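You operate a simulated robot arm through the tools that you are given. There is no shell and no other tool.

You are at the controls of a simulated two-armed robot. One attempt, no reset.

Task
Glue chip 72 onto the green slide in the press and heat it till it holds.
Fine: heat dial at 60, then back to 0; lever left down.

It is judged by the outcome, as a careful person would: the job done as asked, and still so three seconds after it is handed in. It fails if anything else is knocked over, pushed out of place, dropped, spilled or broken.

Robot
Two 7-joint arms with fingered hands on one trunk that stands fixed in place. Base frame: the origin is at the foot of the trunk, x ahead of it, y to its left, z up; the work surface is at about z = 767. Lengths are in mm, angles in rad, forces in N, time in s.
The left shoulder is at [70, 153, 1322], the right one opposite. With the tool pointing down near the work surface each hand reaches from about 100 to 780 mm from the base axis, measured 20 degrees to its own side. Payload 3.9 kg a hand.
The tool frame of a hand sits at the grasp point between the pads (the TCP): z along the fingers, y along the line on which they close. The tips reach 30 mm beyond it. The gripper opens to 104 mm; its body begins 35 mm behind the TCP. The gripper is a hand of 4 fingers: y runs from the thumb to the fingers, the wrist lies at [-17, -104, -178] in the tool frame.
Orientation is told as [roll, pitch, yaw] about the base's x, y, z axes, in that order, counted from this pose: with the fingers straight down and the wrist toward the robot, the tool's x, y and z point along [0, 1, 0], [1, 0, 0] and [0, 0, -1] of the base frame.

Tools
- The arms move only by the tool step_arm. It takes "left_series", "right_series" or both (then of equal length, played together; a hand with none holds still); each is a list of rows, each a list of 6 numbers: the shift along the tool's x, y, z in mm, then the turn, a rotation vector about the tool's x, y, z in rad. In form: [[x, y, z, wx, wy, wz], ...]. A call has 1 to 20 rows; each row shifts and turns the commanded pose from where the row before left it, along the tool's axes as they then stand. Each row takes 0.2 s and may step no farther than 50 mm and 0.15 rad from the row before; otherwise, the whole call is refused. Where a pose cannot be reached the arm comes as near as it can. A force on the tool above 40 N (or 10 N above the force at the start of the call, whichever is more), or a blocked arm, ends the call early, and 0.2 s more pass. In this call time passes only in rows, and 0.2 s behind the last. The reply holds the time, the measured pose of the TCP, the force on the tool along the base axes, the opening and the grip force, in the units named above and with some noise, with the torque about the TCP (base axes, N m) and any sound that the robot's microphone picked up.
- Cameras (640 x 400 px; columns grow to the right, rows downward): "scene" is now at [127.1, -45.9, 1547.3]; the picture's right is [-0.42, -0.91, -0.00], its down [-0.61, 0.28, -0.74] and it looks along [0.68, -0.31, -0.67] (base axes); focal length 257 px, centre (320, 200). "left" rides on the left gripper at [-66, -90, -126] in its tool frame; the picture's right is [-0.78, -0.30, 0.56], its down [0.57, -0.70, 0.42] and it looks along [0.27, 0.65, 0.71] (tool axes); focal length 275 px, centre (320, 200). "right" rides on the right gripper at [66, -90, -126] in its tool frame; the picture's right is [-0.78, 0.30, -0.56], its down [-0.57, -0.70, 0.42] and it looks along [-0.26, 0.65, 0.71] (tool axes); focal length 275 px, centre (320, 200). There is no depth. A picture from a camera that has moved, and an enlarged one, comes with that camera's place and axes in the base frame and with its lens. The place of the scene camera against the robot may be out by one fixed shift of up to 12 mm in any direction.
- capture(camera): a new picture of that camera. The clock stands still meanwhile.
- move_column(by): slides the trunk up (or, below 0, down) by that many mm; the arms and the scene camera ride with it, the base frame stays. It gives what a move gives, with no picture.
- curl_fingers(index, middle, ring, thumb_bend, thumb_turn, hand): sets how far each is bent, from 0 (flat) to 1 (curled in); at 0.3 the hand is open as for a grip, at 0.7 the pads meet at the TCP. One left out holds its place. A second passes; each finger stops where it meets its share of the squeeze, and holds until it gets a number again. It is the only way to open and close the hand. It gives what a move gives, with no picture; readings hold the bend of each and the force on the fingers (four entries, about 0 where the hand has none), thumb and palm. thumb_turn goes from beside the hand (0) to across from the fingers (1), as for a grip.
- turn_head(pan, tilt): turns the head with the scene camera to pan (to the left, within 1.501 rad either way) and tilt (down, from -0.506 to 1.204), counted from straight ahead of the robot. It gives what a move gives.
- enlarge(camera, box): a new picture of the part [left, top, right, bottom] of that camera's present view, enlarged. The clock stands still meanwhile.
- job_done(): hands the job in; it is judged then, once.

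Places have to be worked out from the pictures, the camera data and where the tool is seen. Open the grippers and draw the arms clear of the work before you hand the job in, unless the task says otherwise.

The tools are called by a JSON object that holds its "api" and its "payload". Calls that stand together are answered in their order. step_arm: Moves the arms, as the interface text tells. Its arguments: {"type":"object","properties":{"left_series":{"type":"array"},"right_series":{"type":"array"}},"required":[]} The other tools are called the same way: move_column (by) moves the trunk up or down; curl_fingers (index, middle, ring, thumb_bend, thumb_turn, hand) moves the fingers one by one; turn_head (pan, tilt) turns the head that bears the scene camera; capture (camera) takes a picture; enlarge (camera, box) takes an enlarged picture of a part of a camera's view; job_done () hands the job in.

At the start:

```text
clock: 0.0
left_tool_pos: [604.1, -50.4, 1349.5]
left_tcp_rot: [0.0, 0.0, 0.0]
left_contact_force: [-0.5, 0.6, 0.2]
left_moment: [-0.02, 0.01, 0.0]
left_gripper_width: 103.8
left_gripper_force: 0.1
left_shape: jaw
left_bend: [0.3, 0.3, 0.3, 0.3, 0.97]
left_finger forces: [0.0, 0.0, 0.1, 0.0, 0.0, 0.0]
right_tool_pos: [385.3, -496.8, 1265.1]
right_tcp_rot: [0.001, 0.002, -0.001]
right_contact_force: [-0.4, -0.5, 0.6]
right_moment: [0.01, -0.01, 0.01]
right_gripper_width: 103.8
right_gripper_force: 0.1
right_shape: jaw
right_bend: [0.3, 0.3, 0.3, 0.3, 0.97]
right_finger forces: [0.0, 0.0, 0.0, 0.0, 0.0, 0.1]
trunk travel left (down, up): [-775.0, 165.0]
head pan, tilt (commanded): [-0.429, 0.733]
```

scene: 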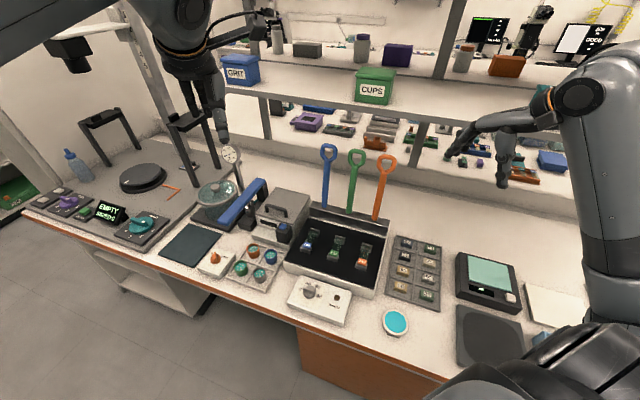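
right: 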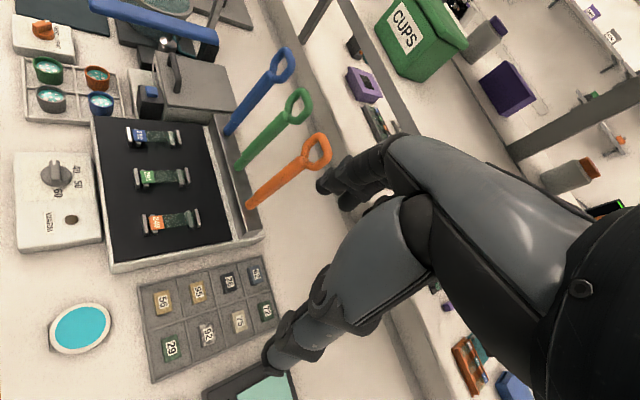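
left: 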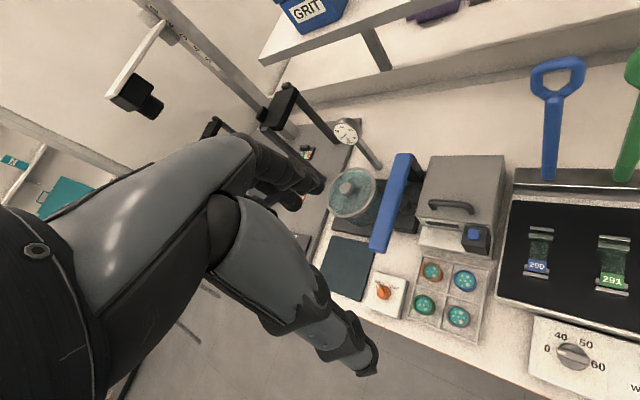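

I start by looking closely at the press, the chip tray and the glue dish in enlarged pictures.

{"api": "enlarge", "payload": {"camera": "scene", "box": [270, 200, 400, 330]}}

{"api": "enlarge", "payload": {"camera": "scene", "box": [370, 220, 530, 340]}}

{"api": "enlarge", "payload": {"camera": "right", "box": [0, 100, 320, 400]}}

{"api": "enlarge", "payload": {"camera": "scene", "box": [290, 130, 410, 220]}}

```text
3.08 times, centred on (335, 265) of scene
camera zoom: at [127.1, -45.9, 1547.3], right [-0.42, -0.91, 0.0], down [-0.61, 0.28, -0.74], along [0.68, -0.31, -0.67], focal length 791 px, centre (274, 0)
```

zoom: 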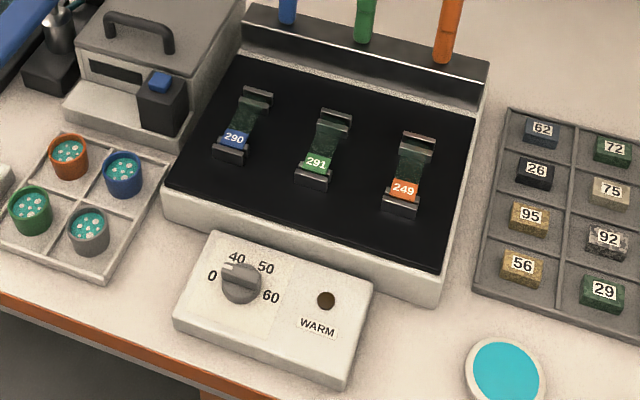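

```text
3.33 times, centred on (450, 280) of scene
camera zoom: at [127.1, -45.9, 1547.3], right [-0.42, -0.91, 0.0], down [-0.61, 0.28, -0.74], along [0.68, -0.31, -0.67], focal length 857 px, centre (-113, -67)
```

zoom: 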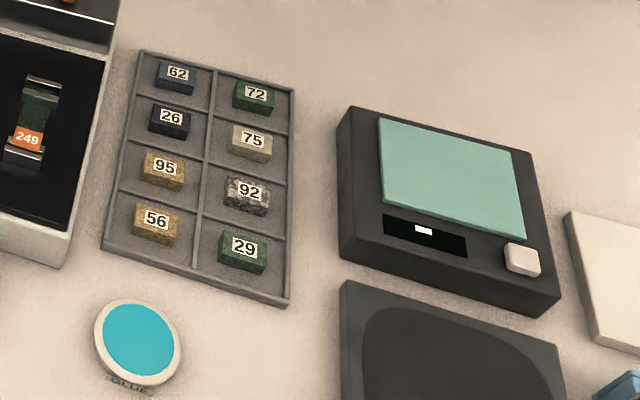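

```text
1.33 times, centred on (160, 250) of right
camera zoom: at [296.1, -430.2, 1389.3], right [0.3, -0.78, 0.56], down [-0.7, -0.57, -0.42], along [0.65, -0.26, -0.71], focal length 367 px, centre (533, 133)
```

zoom: 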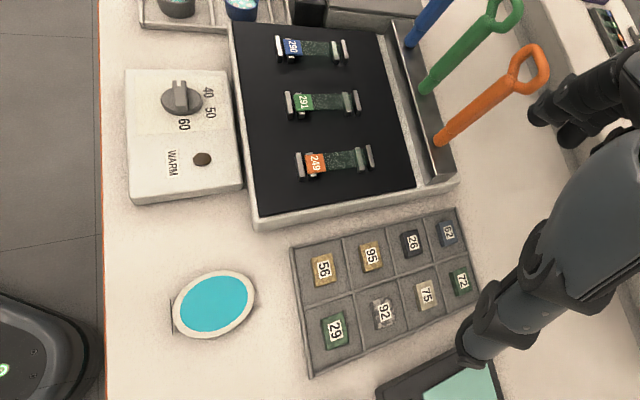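

```text
4.44 times, centred on (350, 175) of scene
camera zoom: at [127.1, -45.9, 1547.3], right [-0.42, -0.91, 0.0], down [-0.61, 0.28, -0.74], along [0.68, -0.31, -0.67], focal length 1143 px, centre (187, 311)
```

zoom: 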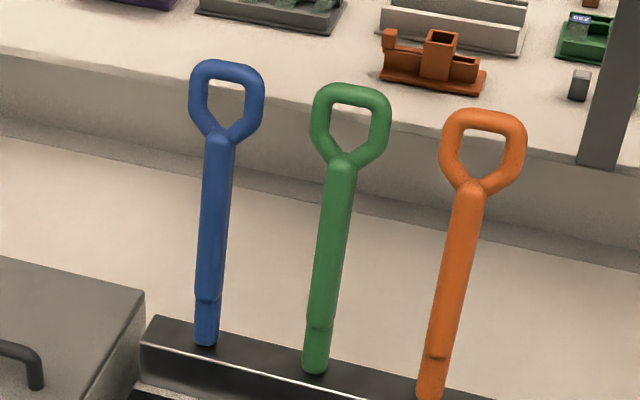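

The green slide is 291, with the green lever behind it; chip 72 is the dark green one in the far right cell of the tray, and the glue dish is in front of the tray. I bring the right hand lower and nearer the tray, so that I get a second view for measuring.

{"api": "step_arm", "payload": {"right_series": [[-10, 0, 25, 0, 0, 0], [-10, 0, 30, 0, 0, 0], [-10, 0, 30, 0, 0, 0], [-10, 0, 30, 0, 0, 0], [-10, 0, 30, 0, 0, 0]]}}

{"api": "capture", "payload": {"camera": "right"}}

{"api": "capture", "payload": {"camera": "scene"}}

```text
clock: 1.2
left_tool_pos: [604.4, -51.8, 1350.1]
left_tcp_rot: [0.0, -0.001, 0.001]
left_contact_force: [-0.1, 0.1, -0.9]
left_moment: [-0.01, -0.02, -0.05]
left_gripper_width: 103.6
left_gripper_force: 0.1
left_shape: jaw
left_bend: [0.3, 0.3, 0.3, 0.3, 0.97]
left_finger forces: [0.0, 0.0, 0.0, 0.1, 0.0, 0.0]
right_tool_pos: [384.9, -547.8, 1116.0]
right_tcp_rot: [0.001, -0.002, 0.0]
right_contact_force: [-0.9, 0.0, -0.4]
right_moment: [0.03, 0.01, 0.0]
right_gripper_width: 103.6
right_gripper_force: 0.1
right_shape: jaw
right_bend: [0.3, 0.3, 0.3, 0.3, 0.97]
right_finger forces: [0.1, 0.0, 0.1, 0.0, 0.0, 0.0]
trunk travel left (down, up): [-775.0, 165.0]
head pan, tilt (commanded): [-0.429, 0.733]
```

```text
taken
camera right: at [296.1, -481.0, 1242.1], right [0.3, -0.78, 0.56], down [-0.7, -0.57, -0.42], along [0.65, -0.27, -0.71], focal length 275 px, centre (320, 200)
```

right: 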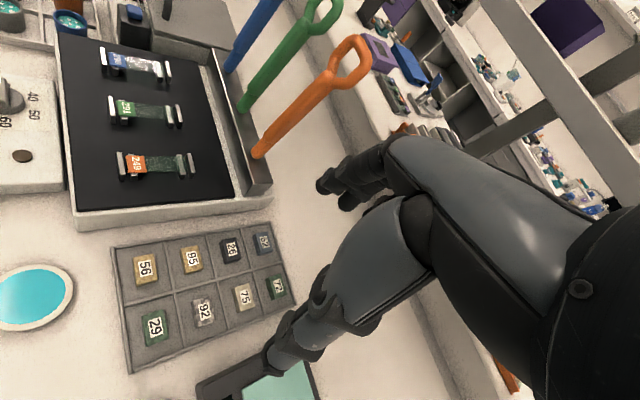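

```text
taken
camera scene: at [126.9, -46.6, 1547.3], right [-0.42, -0.91, 0.0], down [-0.61, 0.28, -0.74], along [0.68, -0.31, -0.67], focal length 257 px, centre (320, 200)
```

scene: 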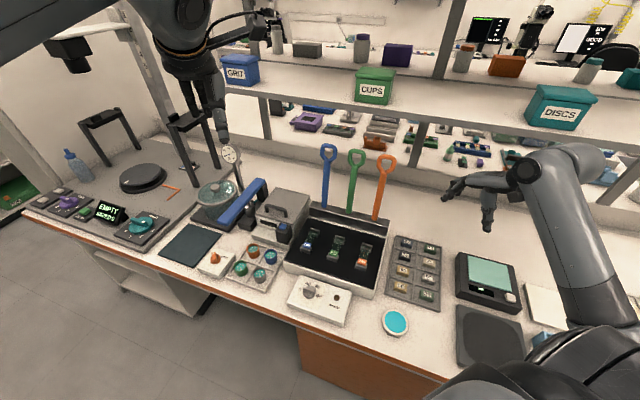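

The press deck seems to stand higher than the table, so I need better rays to it. I move the right hand in front of the press for a closer look at the slide, the lever and the dial.

{"api": "step_arm", "payload": {"right_series": [[40, 5, 10, 0, 0, 0], [43, 7, 15, 0, 0, 0], [43, 7, 18, 0, 0, 0], [43, 7, 18, 0, 0, 0], [43, 7, 18, 0, 0, 0], [43, 7, 18, 0, 0, 0], [43, 7, 18, 0, 0, 0]]}}

{"api": "capture", "payload": {"camera": "right"}}

{"api": "capture", "payload": {"camera": "scene"}}

{"api": "capture", "payload": {"camera": "left"}}

```text
clock: 2.8
left_tool_pos: [605.4, -48.0, 1348.8]
left_tcp_rot: [-0.001, 0.0, -0.001]
left_contact_force: [-0.6, 0.0, 0.2]
left_moment: [0.01, 0.0, 0.01]
left_gripper_width: 103.7
left_gripper_force: 0.0
left_shape: jaw
left_bend: [0.3, 0.3, 0.3, 0.3, 0.97]
left_finger forces: [0.1, 0.0, 0.1, 0.0, 0.0, 0.0]
right_tool_pos: [431.3, -245.3, 1004.7]
right_tcp_rot: [-0.001, 0.0, 0.001]
right_contact_force: [0.4, 0.5, 0.0]
right_moment: [0.0, 0.0, 0.01]
right_gripper_width: 103.8
right_gripper_force: 0.1
right_shape: jaw
right_bend: [0.3, 0.3, 0.3, 0.3, 0.97]
right_finger forces: [0.1, 0.0, 0.1, 0.1, 0.1, 0.0]
trunk travel left (down, up): [-775.0, 165.0]
head pan, tilt (commanded): [-0.429, 0.733]
```

```text
taken
camera right: at [341.4, -178.9, 1130.7], right [0.3, -0.78, 0.56], down [-0.7, -0.57, -0.42], along [0.65, -0.27, -0.71], focal length 275 px, centre (320, 200)
```

right: 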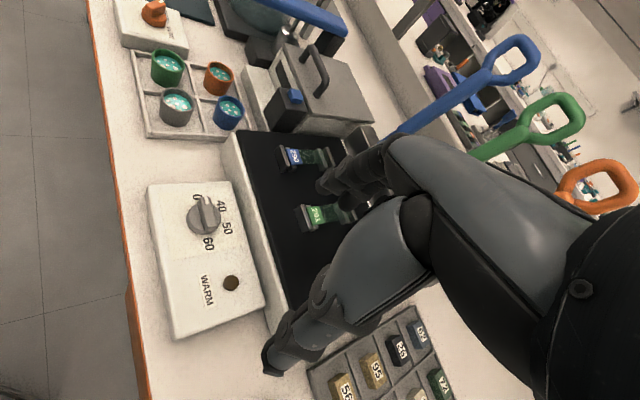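

```text
taken
camera scene: at [127.8, -44.1, 1547.3], right [-0.42, -0.91, 0.0], down [-0.61, 0.28, -0.74], along [0.68, -0.31, -0.67], focal length 257 px, centre (320, 200)
```

scene: 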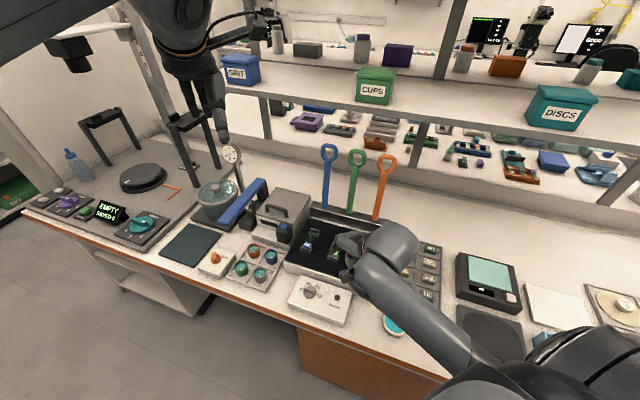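

```text
taken
camera left: at [515.4, -115.0, 1475.3], right [-0.3, -0.78, -0.56], down [-0.7, 0.57, -0.42], along [0.65, 0.26, -0.71], focal length 275 px, centre (320, 200)
```

left: 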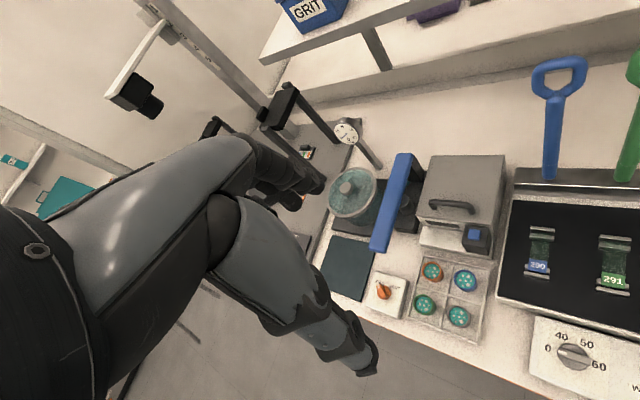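

The hand now covers part of the slide, but the dial and label 291 show. I enlarge both to read the dial pointer and get exact pixels.

{"api": "enlarge", "payload": {"camera": "right", "box": [140, 170, 280, 310]}}

{"api": "enlarge", "payload": {"camera": "right", "box": [230, 120, 370, 240]}}

{"api": "enlarge", "payload": {"camera": "left", "box": [500, 210, 640, 400]}}

{"api": "enlarge", "payload": {"camera": "scene", "box": [270, 190, 400, 330]}}

```text
2.86 times, centred on (210, 240) of right
camera zoom: at [341.4, -178.9, 1130.7], right [0.3, -0.78, 0.56], down [-0.7, -0.57, -0.42], along [0.65, -0.27, -0.71], focal length 786 px, centre (634, 86)
```

zoom: 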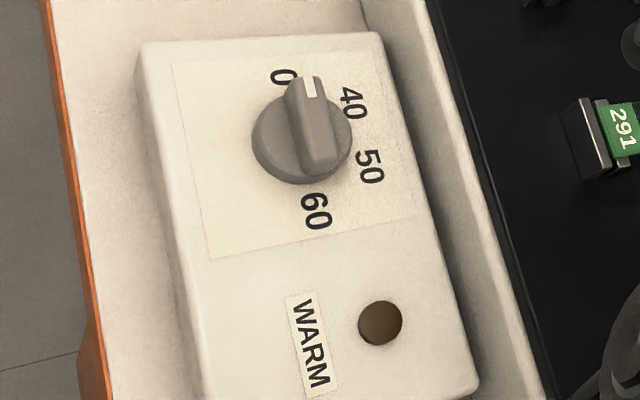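

```text
3.33 times, centred on (300, 180) of right
camera zoom: at [341.4, -178.9, 1130.7], right [0.3, -0.78, 0.56], down [-0.7, -0.57, -0.42], along [0.65, -0.27, -0.71], focal length 918 px, centre (387, 267)
```

zoom: 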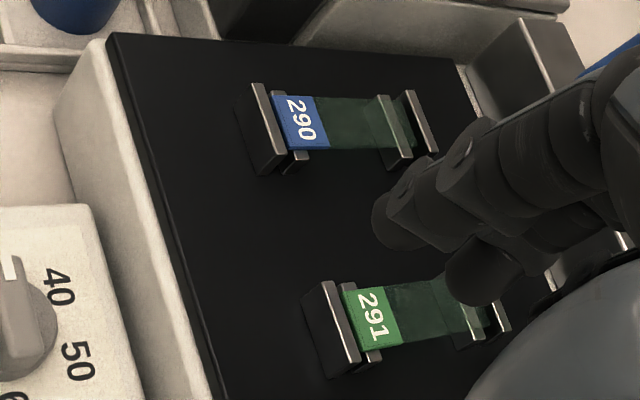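

```text
2.11 times, centred on (570, 305) of left
camera zoom: at [515.4, -115.0, 1475.3], right [-0.3, -0.78, -0.56], down [-0.7, 0.57, -0.42], along [0.65, 0.26, -0.71], focal length 580 px, centre (-206, -21)
```

zoom: 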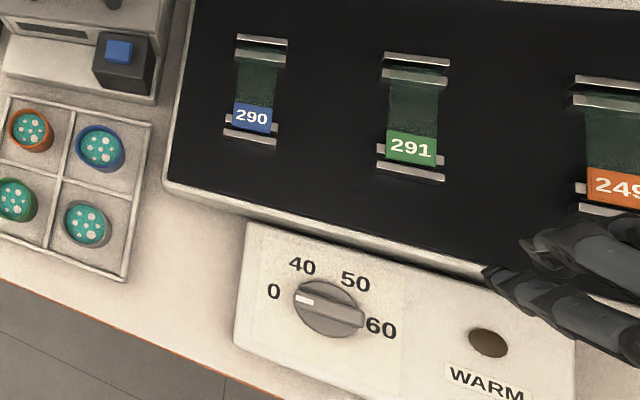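

```text
2.86 times, centred on (335, 260) of scene
camera zoom: at [127.8, -44.1, 1547.3], right [-0.42, -0.91, 0.0], down [-0.61, 0.28, -0.74], along [0.68, -0.31, -0.67], focal length 735 px, centre (277, 29)
```

zoom: 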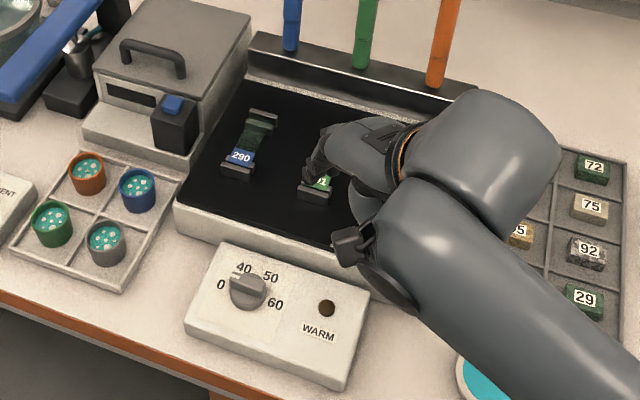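

Working it out, the bench stands about 45° to the robot: the slide runs along base (0.71, -0.71). My estimates are label 291 at about (573, -287, 850), dial top (508, -171, 810), chip 72 (488, -640, ~785) and glue (325, -367, ~780). I look closer at the chip and at the hand.

{"api": "enlarge", "payload": {"camera": "scene", "box": [405, 232, 445, 258]}}

{"api": "enlarge", "payload": {"camera": "right", "box": [250, 120, 450, 400]}}

{"api": "enlarge", "payload": {"camera": "scene", "box": [320, 210, 420, 300]}}

```text
15.38 times, centred on (425, 245) of scene
camera zoom: at [127.8, -44.1, 1547.3], right [-0.42, -0.91, 0.0], down [-0.61, 0.28, -0.74], along [0.68, -0.31, -0.67], focal length 3956 px, centre (-1295, -492)
```

zoom: 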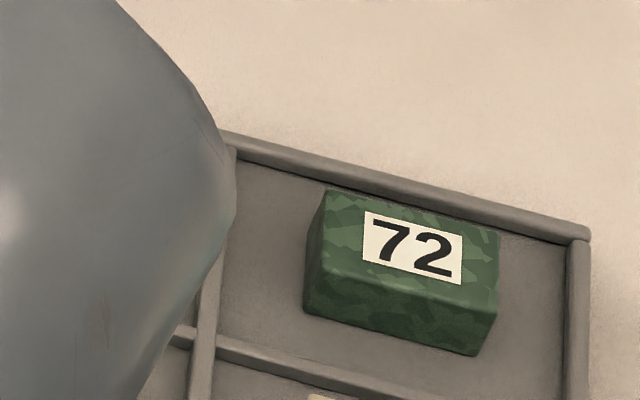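

```text
1.43 times, centred on (350, 260) of right
camera zoom: at [341.4, -178.9, 1130.7], right [0.3, -0.78, 0.56], down [-0.7, -0.57, -0.42], along [0.65, -0.27, -0.71], focal length 393 px, centre (277, 114)
```

zoom: 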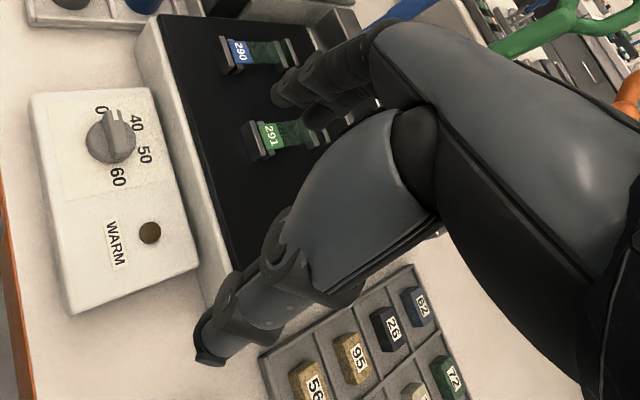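

```text
4.44 times, centred on (370, 255) of scene
camera zoom: at [127.8, -44.1, 1547.3], right [-0.42, -0.91, 0.0], down [-0.61, 0.28, -0.74], along [0.68, -0.31, -0.67], focal length 1143 px, centre (98, -44)
```

zoom: 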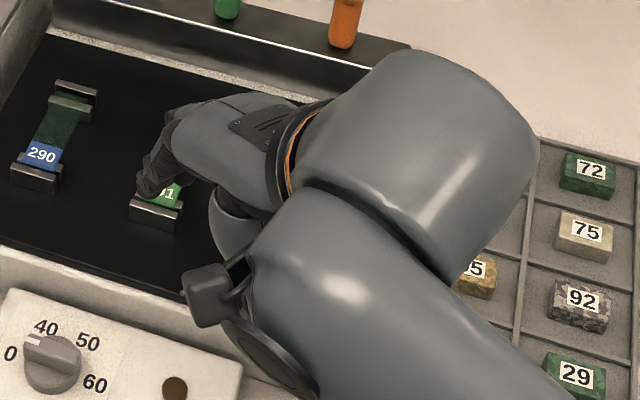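

Chip 72 measures roughly 40 × 25 × 16 mm, with its long side across the bench, so it will have to be turned 90° to lie along the slide. I move the right hand before the tray and yaw it -45° so it lines up with the bench, then look again.

{"api": "step_arm", "payload": {"right_series": [[-36, -4, 5, 0, 0, 0], [-37, -4, 10, 0, 0, 0], [-37, -4, 12, 0, 0, 0], [-37, -5, 12, 0, 0, 0], [-37, -5, 12, 0, 0, 0], [-37, -5, 12, 0, 0, 0], [-36, -4, 12, 0, 0, 0], [0, 0, 0, 0, 0, 0.1309], [0, 0, 0, 0, 0, 0.1309], [0, 0, 0, 0, 0, 0.1309], [0, 0, 0, 0, 0, 0.1309], [0, 0, 0, 0, 0, 0.1309], [0, 0, 0, 0, 0, 0.1309]]}}

{"api": "capture", "payload": {"camera": "right"}}

{"api": "capture", "payload": {"camera": "scene"}}

```text
clock: 5.6
left_tool_pos: [604.4, -50.2, 1349.3]
left_tcp_rot: [0.001, -0.002, 0.002]
left_contact_force: [0.2, 0.1, -0.4]
left_moment: [0.03, 0.03, 0.0]
left_gripper_width: 103.8
left_gripper_force: 0.1
left_shape: jaw
left_bend: [0.3, 0.3, 0.3, 0.3, 0.97]
left_finger forces: [0.1, 0.0, 0.1, 0.0, 0.1, 0.0]
right_tool_pos: [401.7, -504.6, 928.6]
right_tcp_rot: [0.001, 0.0, -0.787]
right_contact_force: [-0.6, 0.3, -0.4]
right_moment: [-0.02, -0.01, -0.01]
right_gripper_width: 103.5
right_gripper_force: 0.1
right_shape: jaw
right_bend: [0.3, 0.3, 0.3, 0.3, 0.97]
right_finger forces: [0.0, 0.0, 0.1, 0.1, 0.0, 0.0]
trunk travel left (down, up): [-775.0, 165.0]
head pan, tilt (commanded): [-0.429, 0.733]
```

```text
taken
camera right: at [385.3, -394.5, 1054.3], right [-0.34, -0.76, 0.56], down [-0.9, 0.09, -0.42], along [0.27, -0.65, -0.71], focal length 275 px, centre (320, 200)
```

right: 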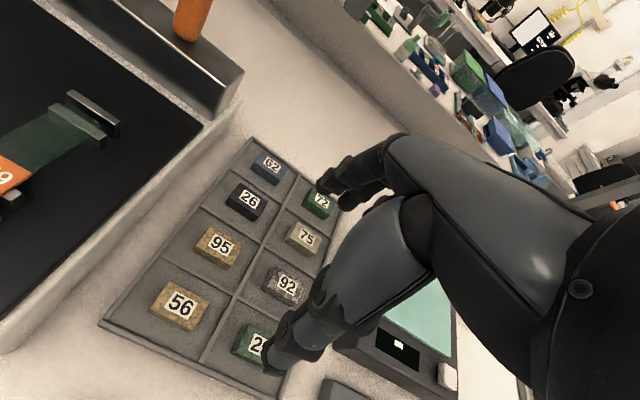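

```text
taken
camera scene: at [127.7, -45.5, 1547.3], right [-0.42, -0.91, 0.0], down [-0.61, 0.28, -0.74], along [0.68, -0.31, -0.67], focal length 257 px, centre (320, 200)
```

scene: 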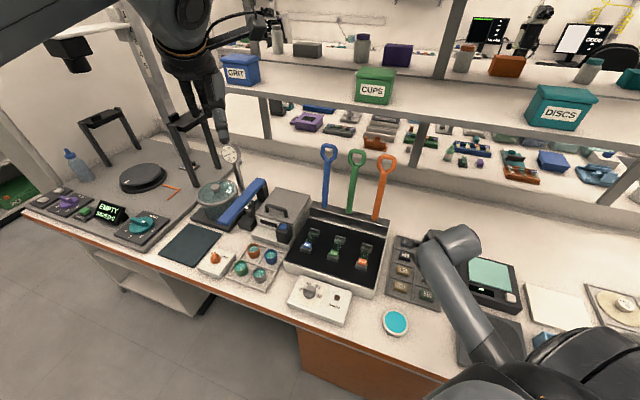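

The chip shows near the picture centre, which agrees with my estimate of (488, -640). I enlarge it for exact pixels and look at the fingers.

{"api": "enlarge", "payload": {"camera": "right", "box": [230, 130, 390, 250]}}

{"api": "enlarge", "payload": {"camera": "scene", "box": [380, 220, 490, 310]}}

```text
3.33 times, centred on (310, 190) of right
camera zoom: at [385.3, -394.5, 1054.3], right [-0.34, -0.76, 0.56], down [-0.9, 0.09, -0.42], along [0.27, -0.65, -0.71], focal length 918 px, centre (353, 233)
```

zoom: 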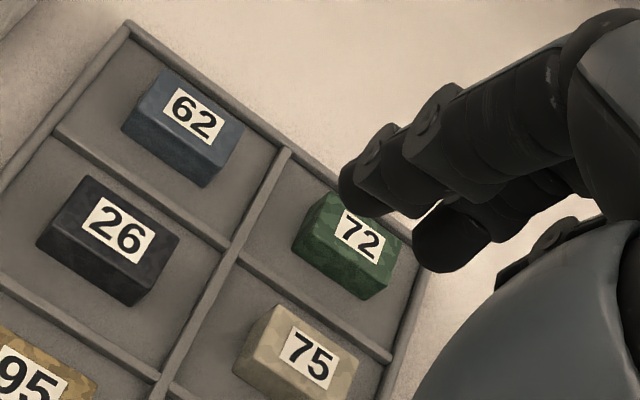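

```text
4.44 times, centred on (435, 265) of scene
camera zoom: at [127.7, -45.5, 1547.3], right [-0.42, -0.91, 0.0], down [-0.61, 0.28, -0.74], along [0.68, -0.31, -0.67], focal length 1143 px, centre (-191, -89)
```

zoom: 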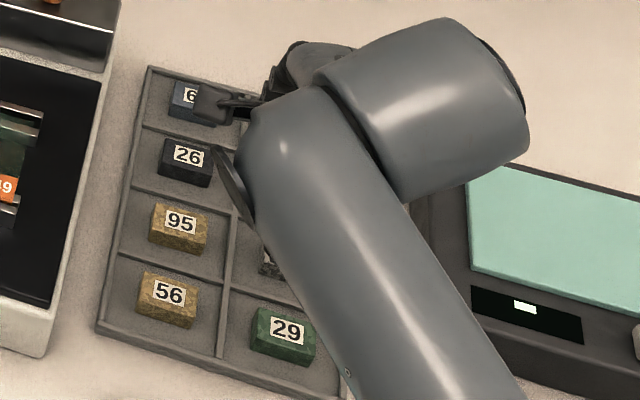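

Chip 72 top centre comes out at (487, -640, 785) in three views. Before going in, I half close the hand in free air to learn where the fingertips go at pinch width.

{"api": "curl_fingers", "payload": {"hand": "right", "index": 0.5, "middle": 0.5, "ring": 0.5, "thumb_bend": 0.5, "thumb_turn": 1.0}}

{"api": "capture", "payload": {"camera": "right"}}

{"api": "curl_fingers", "payload": {"hand": "right", "index": 0.6, "middle": 0.6, "ring": 0.6, "thumb_bend": 0.6}}

{"api": "capture", "payload": {"camera": "right"}}

```text
clock: 6.6
left_tool_pos: [604.1, -50.1, 1349.9]
left_tcp_rot: [-0.001, 0.0, 0.0]
left_contact_force: [0.0, -0.9, 0.5]
left_moment: [-0.02, 0.04, -0.02]
left_gripper_width: 103.8
left_gripper_force: 0.0
left_shape: jaw
left_bend: [0.3, 0.3, 0.3, 0.3, 0.97]
left_finger forces: [0.0, 0.0, 0.0, 0.1, 0.0, 0.1]
right_tool_pos: [401.6, -505.7, 928.7]
right_tcp_rot: [-0.002, -0.001, -0.786]
right_contact_force: [-0.6, 0.1, -0.3]
right_moment: [0.0, -0.02, 0.05]
right_gripper_width: 54.2
right_gripper_force: 0.1
right_shape: fingers
right_bend: [0.5, 0.5, 0.5, 0.5, 1.0]
right_finger forces: [0.0, 0.1, 0.0, 0.0, 0.0, 0.0]
trunk travel left (down, up): [-775.0, 165.0]
head pan, tilt (commanded): [-0.429, 0.733]
```

```text
taken
camera right: at [384.6, -394.9, 1054.2], right [-0.34, -0.76, 0.56], down [-0.9, 0.09, -0.42], along [0.27, -0.65, -0.71], focal length 275 px, centre (320, 200)
```

right: 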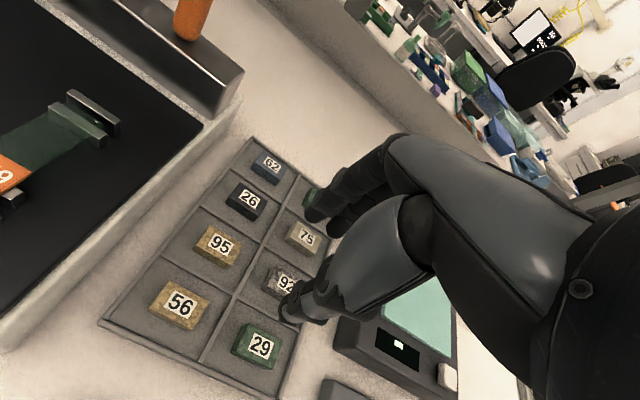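

```text
clock: 7.6
left_tool_pos: [605.2, -50.8, 1349.5]
left_tcp_rot: [0.0, 0.0, 0.001]
left_contact_force: [-0.4, 0.3, 1.3]
left_moment: [-0.01, 0.0, 0.03]
left_gripper_width: 103.6
left_gripper_force: 0.1
left_shape: jaw
left_bend: [0.3, 0.3, 0.3, 0.3, 0.97]
left_finger forces: [0.0, 0.1, 0.1, 0.1, 0.0, 0.0]
right_tool_pos: [400.4, -506.6, 928.2]
right_tcp_rot: [0.001, 0.0, -0.786]
right_contact_force: [-0.4, 0.5, 0.2]
right_moment: [-0.01, 0.01, 0.02]
right_gripper_width: 28.5
right_gripper_force: 0.1
right_shape: fingers
right_bend: [0.6, 0.6, 0.6, 0.6, 1.0]
right_finger forces: [0.1, 0.1, 0.0, 0.0, 0.0, 0.0]
trunk travel left (down, up): [-775.0, 165.0]
head pan, tilt (commanded): [-0.429, 0.733]
```

```text
taken
camera right: at [384.7, -394.8, 1054.2], right [-0.34, -0.76, 0.56], down [-0.9, 0.09, -0.42], along [0.27, -0.65, -0.71], focal length 275 px, centre (320, 200)
```

right: 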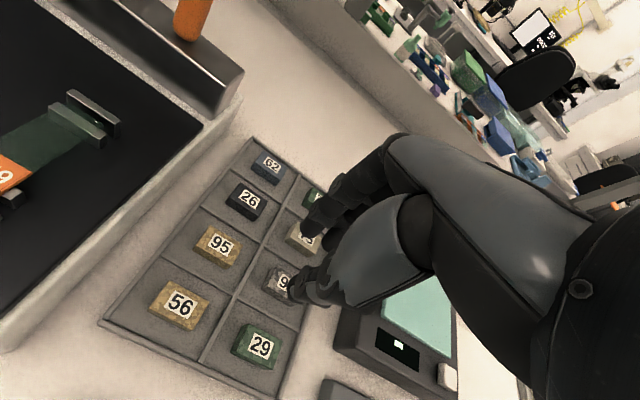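

At bend 0.6 the opening reads 28.5 mm and the tips sit at about ±20 mm in y, some 30 mm beyond the TCP. I enlarge the pinch to see how the three fingers and thumb stand.

{"api": "enlarge", "payload": {"camera": "right", "box": [260, 140, 460, 320]}}

{"api": "enlarge", "payload": {"camera": "scene", "box": [400, 210, 480, 290]}}

```text
2.22 times, centred on (360, 230) of right
camera zoom: at [384.7, -394.8, 1054.2], right [-0.34, -0.76, 0.56], down [-0.9, 0.09, -0.42], along [0.27, -0.65, -0.71], focal length 612 px, centre (231, 133)
```

zoom: 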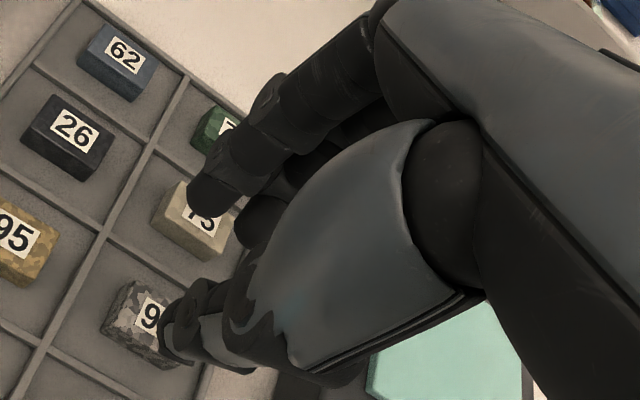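

```text
5.00 times, centred on (440, 250) of scene
camera zoom: at [127.0, -45.8, 1547.3], right [-0.42, -0.91, 0.0], down [-0.61, 0.28, -0.74], along [0.68, -0.31, -0.67], focal length 1286 px, centre (-280, -50)
```

zoom: 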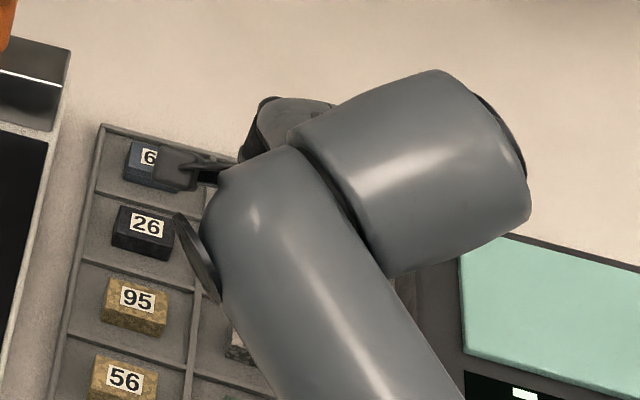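

Now that the scene view of the press is clear, I enlarge the green slide strongly to understand the clips and how much free glass there is.

{"api": "enlarge", "payload": {"camera": "scene", "box": [322, 228, 354, 264]}}

{"api": "enlarge", "payload": {"camera": "left", "box": [570, 220, 640, 300]}}

{"api": "enlarge", "payload": {"camera": "right", "box": [0, 70, 180, 220]}}

```text
11.11 times, centred on (338, 246) of scene
camera zoom: at [127.0, -45.8, 1547.3], right [-0.42, -0.91, 0.0], down [-0.61, 0.28, -0.74], along [0.68, -0.31, -0.67], focal length 2857 px, centre (120, -311)
```

zoom: 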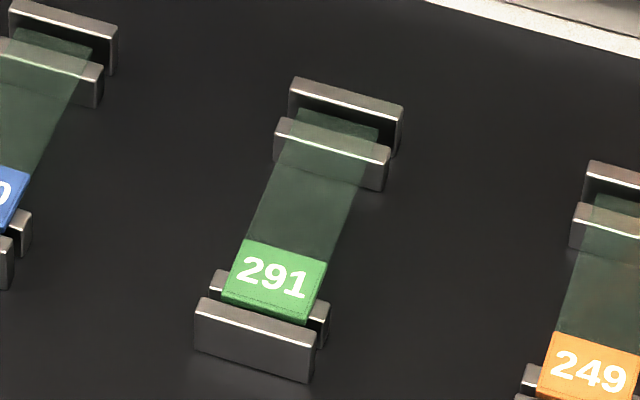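

```text
5.00 times, centred on (605, 260) of left
camera zoom: at [514.6, -116.7, 1475.4], right [-0.3, -0.78, -0.56], down [-0.7, 0.57, -0.42], along [0.65, 0.27, -0.71], focal length 1376 px, centre (-1105, -100)
```

zoom: 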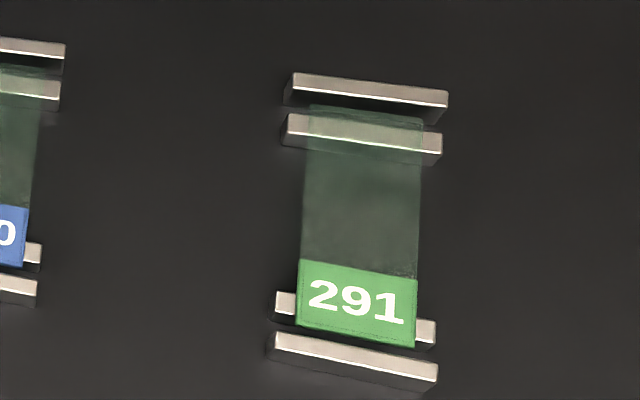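

```text
2.67 times, centred on (90, 145) of right
camera zoom: at [384.7, -394.8, 1054.2], right [-0.34, -0.76, 0.56], down [-0.9, 0.09, -0.42], along [0.27, -0.65, -0.71], focal length 734 px, centre (933, 347)
```

zoom: 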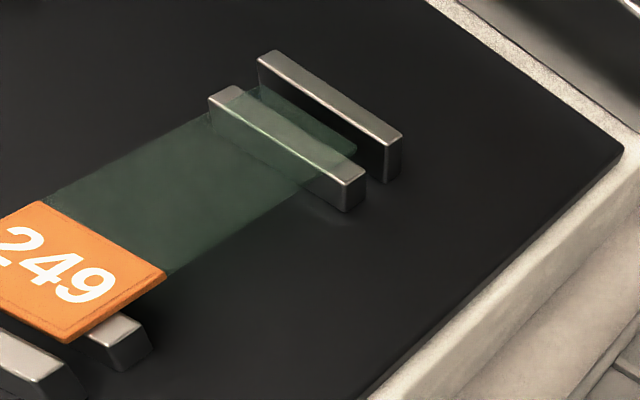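

The slide is a plain 75 × 26 mm glass resting loosely on two low bars between end stops, with free glass beyond the label centred near (599, -315). I shift the hand to the right and lower so that chip 72 shows free of the fingers, for an exact fix.

{"api": "step_arm", "payload": {"right_series": [[-22, 5, 10, 0, 0, 0], [-23, 5, 15, 0, 0, 0], [-23, 5, 15, 0, 0, 0], [-22, 5, 20, 0, 0, 0]]}}

{"api": "capture", "payload": {"camera": "right"}}

{"api": "enlarge", "payload": {"camera": "right", "box": [230, 90, 330, 190]}}

```text
clock: 8.6
left_tool_pos: [603.6, -51.5, 1350.0]
left_tcp_rot: [-0.001, 0.0, 0.001]
left_contact_force: [0.2, -0.3, -0.4]
left_moment: [0.03, 0.01, 0.01]
left_gripper_width: 103.8
left_gripper_force: 0.0
left_shape: jaw
left_bend: [0.3, 0.3, 0.3, 0.3, 0.97]
left_finger forces: [0.1, 0.1, 0.0, 0.1, 0.0, 0.0]
right_tool_pos: [351.4, -584.8, 868.1]
right_tcp_rot: [0.002, 0.0, -0.785]
right_contact_force: [0.2, -1.0, -0.3]
right_moment: [-0.02, 0.04, -0.04]
right_gripper_width: 28.3
right_gripper_force: 0.1
right_shape: fingers
right_bend: [0.6, 0.6, 0.6, 0.6, 1.0]
right_finger forces: [0.1, 0.0, 0.0, 0.0, 0.0, 0.0]
trunk travel left (down, up): [-775.0, 165.0]
head pan, tilt (commanded): [-0.429, 0.733]
```

```text
taken
camera right: at [335.6, -473.8, 993.7], right [-0.34, -0.76, 0.56], down [-0.9, 0.09, -0.43], along [0.27, -0.65, -0.71], focal length 275 px, centre (320, 200)
```

right: 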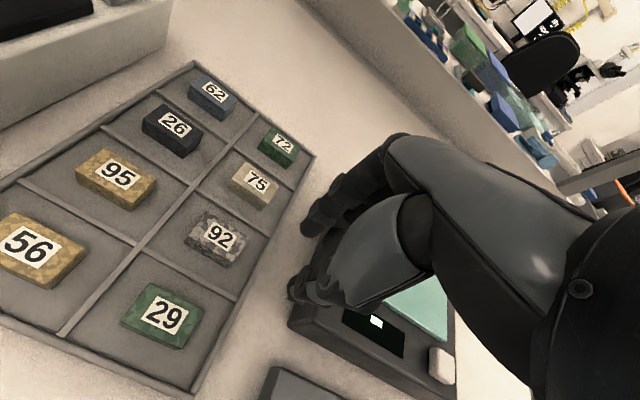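

```text
4.00 times, centred on (280, 140) of right
camera zoom: at [335.6, -473.8, 993.7], right [-0.34, -0.76, 0.56], down [-0.9, 0.09, -0.43], along [0.27, -0.65, -0.71], focal length 1101 px, centre (480, 440)
```

zoom: 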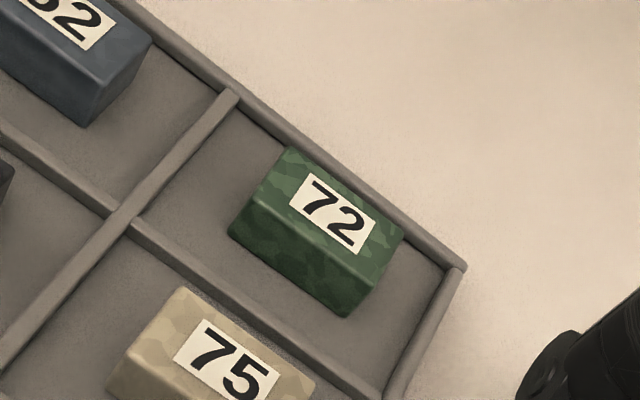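

The chip's top corners give a centre near (487, -641), size about 39 × 24 × 15 mm, tray floor z ≈ 770, and its long axis near 47°. I set the opening to about 41 mm and move over the chip, stopping with the tips some 15 mm above it to check.

{"api": "curl_fingers", "payload": {"hand": "right", "index": 0.54, "middle": 0.54, "ring": 0.54, "thumb_bend": 0.54}}

{"api": "step_arm", "payload": {"right_series": [[14, 30, 0, 0, 0, 0], [14, 35, 0, 0, 0, 0], [14, 35, 0, 0, 0, 0], [14, 35.6, 0, 0, 0, -0.03], [0, 0, 20, 0, 0, 0], [0, 0, 18, 0, 0, 0]]}}

{"api": "capture", "payload": {"camera": "right"}}

{"api": "enlarge", "payload": {"camera": "scene", "box": [385, 200, 485, 300]}}

```text
clock: 9.6
left_tool_pos: [604.4, -49.8, 1349.9]
left_tcp_rot: [0.0, 0.0, 0.0]
left_contact_force: [0.0, 0.3, -0.2]
left_moment: [0.03, -0.02, 0.01]
left_gripper_width: 103.7
left_gripper_force: 0.0
left_shape: jaw
left_bend: [0.3, 0.3, 0.3, 0.3, 0.97]
left_finger forces: [0.0, 0.1, 0.0, 0.0, 0.0, 0.0]
right_tool_pos: [352.1, -583.0, 868.0]
right_tcp_rot: [0.0, 0.0, -0.786]
right_contact_force: [-0.7, -0.6, 0.1]
right_moment: [0.03, -0.02, -0.01]
right_gripper_width: 42.5
right_gripper_force: 0.1
right_shape: fingers
right_bend: [0.54, 0.54, 0.54, 0.54, 1.0]
right_finger forces: [0.1, 0.0, 0.0, 0.1, 0.1, 0.1]
trunk travel left (down, up): [-775.0, 165.0]
head pan, tilt (commanded): [-0.429, 0.733]
```

```text
clock: 11.0
left_tool_pos: [604.9, -50.0, 1348.9]
left_tcp_rot: [0.0, 0.0, -0.001]
left_contact_force: [0.0, 0.8, 0.0]
left_moment: [-0.03, 0.04, -0.03]
left_gripper_width: 103.8
left_gripper_force: 0.0
left_shape: jaw
left_bend: [0.3, 0.3, 0.3, 0.3, 0.97]
left_finger forces: [0.0, 0.1, 0.0, 0.0, 0.1, 0.1]
right_tool_pos: [486.4, -640.2, 829.6]
right_tcp_rot: [0.0, 0.0, -0.757]
right_contact_force: [0.8, 0.5, 0.4]
right_moment: [-0.02, -0.02, -0.02]
right_gripper_width: 42.5
right_gripper_force: 0.1
right_shape: fingers
right_bend: [0.54, 0.54, 0.54, 0.54, 1.0]
right_finger forces: [0.0, 0.0, 0.0, 0.0, 0.1, 0.0]
trunk travel left (down, up): [-775.0, 165.0]
head pan, tilt (commanded): [-0.429, 0.733]
```

```text
taken
camera right: at [467.3, -530.0, 956.5], right [-0.32, -0.77, 0.56], down [-0.9, 0.06, -0.42], along [0.29, -0.64, -0.71], focal length 275 px, centre (320, 200)
```

right: 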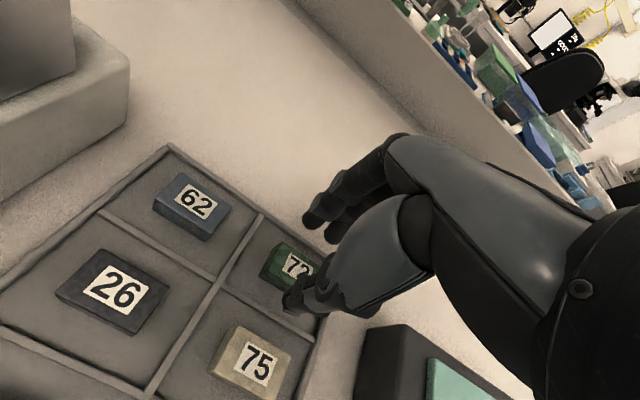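

```text
4.00 times, centred on (435, 250) of scene
camera zoom: at [127.0, -46.0, 1547.3], right [-0.42, -0.91, 0.0], down [-0.61, 0.28, -0.74], along [0.68, -0.31, -0.67], focal length 1028 px, centre (-140, 0)
```

zoom: 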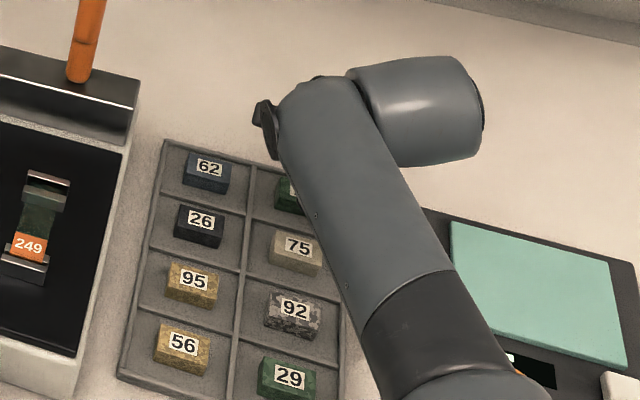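

The label of chip 72 sits at (298, 267), just where a chip centred on the tool axis would show, between thumb and fingers. I lower to TCP z ≈ 807, so the tips are about at z 777.

{"api": "step_arm", "payload": {"right_series": [[0, -2, 8, 0, 0, 0], [0, 0, 8, 0, 0, 0], [0, 0, 6, 0, 0, 0]]}}

{"api": "enlarge", "payload": {"camera": "right", "box": [230, 170, 390, 330]}}

```text
clock: 11.8
left_tool_pos: [604.2, -50.3, 1349.1]
left_tcp_rot: [-0.001, 0.001, 0.0]
left_contact_force: [0.5, 0.5, 0.4]
left_moment: [0.04, 0.03, -0.01]
left_gripper_width: 103.5
left_gripper_force: 0.1
left_shape: jaw
left_bend: [0.3, 0.3, 0.3, 0.3, 0.97]
left_finger forces: [0.0, 0.1, 0.0, 0.0, 0.0, 0.0]
right_tool_pos: [486.3, -638.3, 806.9]
right_tcp_rot: [0.0, 0.002, -0.756]
right_contact_force: [-0.3, 0.2, 0.0]
right_moment: [0.0, -0.03, 0.03]
right_gripper_width: 43.1
right_gripper_force: 0.0
right_shape: fingers
right_bend: [0.54, 0.54, 0.54, 0.54, 1.0]
right_finger forces: [0.0, 0.0, 0.0, 0.0, 0.0, 0.0]
trunk travel left (down, up): [-775.0, 165.0]
head pan, tilt (commanded): [-0.429, 0.733]
```

```text
2.50 times, centred on (310, 250) of right
camera zoom: at [467.1, -527.9, 933.2], right [-0.32, -0.77, 0.56], down [-0.9, 0.06, -0.42], along [0.29, -0.64, -0.71], focal length 688 px, centre (345, 75)
```

zoom: 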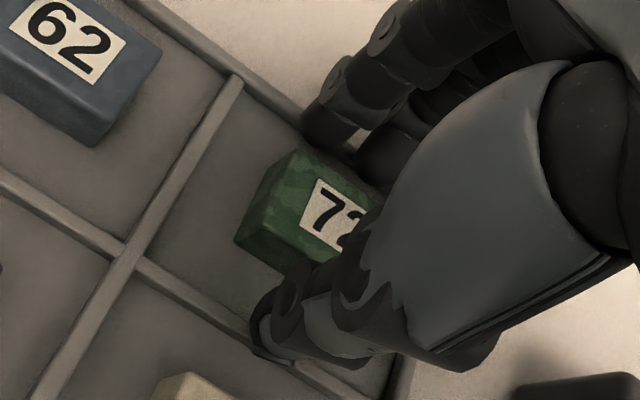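

The chip lies between index finger and thumb with room on both sides, and there is no contact force. I close the hand on it.

{"api": "curl_fingers", "payload": {"hand": "right", "index": 0.68, "middle": 0.68, "ring": 0.68, "thumb_bend": 0.68}}

{"api": "enlarge", "payload": {"camera": "right", "box": [230, 170, 390, 330]}}

```text
clock: 12.8
left_tool_pos: [604.6, -50.2, 1351.8]
left_tcp_rot: [0.0, 0.001, 0.0]
left_contact_force: [-1.7, -0.3, 0.4]
left_moment: [0.0, -0.01, 0.01]
left_gripper_width: 103.8
left_gripper_force: 0.0
left_shape: jaw
left_bend: [0.3, 0.3, 0.3, 0.3, 0.97]
left_finger forces: [0.0, 0.0, 0.0, 0.0, 0.1, 0.0]
right_tool_pos: [486.6, -638.9, 807.8]
right_tcp_rot: [0.001, -0.001, -0.755]
right_contact_force: [0.2, 0.9, 1.1]
right_moment: [0.02, -0.02, -0.02]
right_gripper_width: 24.4
right_gripper_force: 7.6
right_shape: fingers
right_bend: [0.63, 0.64, 0.67, 0.61, 1.0]
right_finger forces: [3.5, 3.8, 0.8, 0.1, 7.9, 0.0]
trunk travel left (down, up): [-775.0, 165.0]
head pan, tilt (commanded): [-0.429, 0.733]
```

```text
2.50 times, centred on (310, 250) of right
camera zoom: at [466.9, -528.1, 933.6], right [-0.32, -0.77, 0.56], down [-0.9, 0.06, -0.42], along [0.29, -0.64, -0.71], focal length 688 px, centre (345, 75)
```

zoom: 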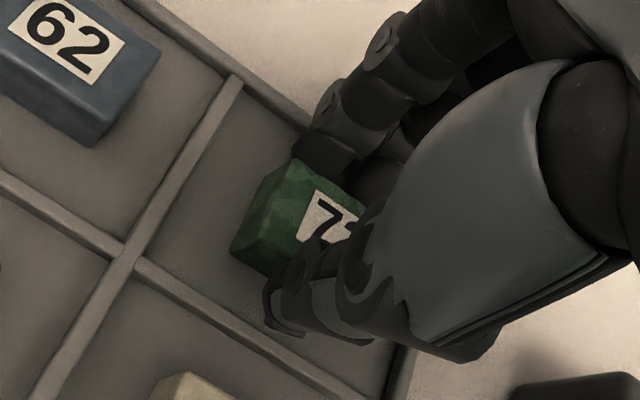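

The grip holds with 7.6 N and 24.4 mm opening, index and middle against the thumb. I lift slowly and check that the chip comes along level.

{"api": "step_arm", "payload": {"right_series": [[0, 0, -5, 0, 0, 0], [0, 0, -10, 0, 0, 0], [0, 0, -20, 0, 0, 0], [0, 0, -30, 0, 0, 0], [0, 0, -35, 0, 0, 0]]}}

{"api": "enlarge", "payload": {"camera": "right", "box": [230, 170, 390, 330]}}

{"api": "capture", "payload": {"camera": "right"}}

{"api": "capture", "payload": {"camera": "scene"}}

```text
clock: 14.0
left_tool_pos: [603.1, -50.9, 1350.0]
left_tcp_rot: [0.001, 0.0, 0.001]
left_contact_force: [0.2, 0.7, -0.1]
left_moment: [0.01, -0.01, -0.01]
left_gripper_width: 103.6
left_gripper_force: 0.1
left_shape: jaw
left_bend: [0.3, 0.3, 0.3, 0.3, 0.97]
left_finger forces: [0.0, 0.1, 0.1, 0.1, 0.0, 0.0]
right_tool_pos: [484.3, -638.5, 906.9]
right_tcp_rot: [0.0, -0.001, -0.756]
right_contact_force: [0.6, 0.0, -0.4]
right_moment: [-0.01, 0.0, 0.0]
right_gripper_width: 24.2
right_gripper_force: 8.2
right_shape: fingers
right_bend: [0.63, 0.64, 0.67, 0.61, 1.0]
right_finger forces: [3.3, 3.8, 0.9, 0.1, 7.9, 0.0]
trunk travel left (down, up): [-775.0, 165.0]
head pan, tilt (commanded): [-0.429, 0.733]
```

```text
2.50 times, centred on (310, 250) of right
camera zoom: at [465.7, -528.3, 1032.6], right [-0.32, -0.77, 0.56], down [-0.9, 0.06, -0.42], along [0.29, -0.64, -0.71], focal length 688 px, centre (345, 75)
```

zoom: 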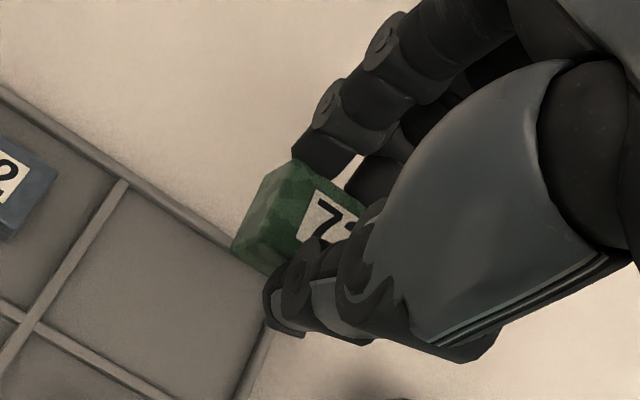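

```text
taken
camera right: at [465.7, -528.3, 1032.6], right [-0.32, -0.77, 0.56], down [-0.9, 0.06, -0.42], along [0.29, -0.64, -0.71], focal length 275 px, centre (320, 200)
```

right: 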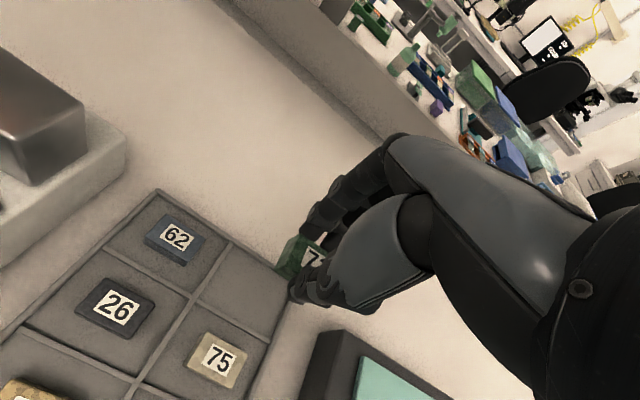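

```text
taken
camera scene: at [126.5, -45.4, 1547.3], right [-0.42, -0.91, 0.0], down [-0.61, 0.28, -0.74], along [0.68, -0.31, -0.67], focal length 257 px, centre (320, 200)
```

scene: 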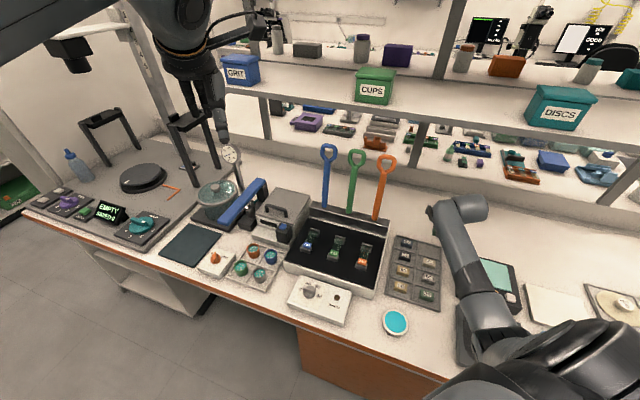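

Chip 72 is held level and its cell is empty; its underside lies about 37 mm below the TCP. Next I look at the glue dish to fix its place and rim height.

{"api": "enlarge", "payload": {"camera": "scene", "box": [370, 298, 420, 348]}}

```text
8.00 times, centred on (395, 323) of scene
camera zoom: at [126.5, -45.4, 1547.3], right [-0.42, -0.91, 0.0], down [-0.61, 0.28, -0.74], along [0.68, -0.31, -0.67], focal length 2057 px, centre (-280, -784)
```

zoom: 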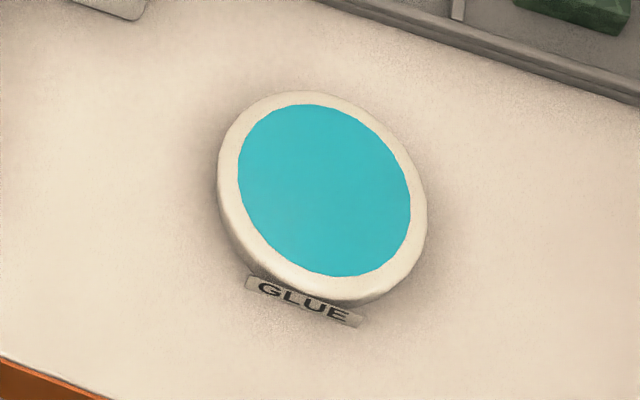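

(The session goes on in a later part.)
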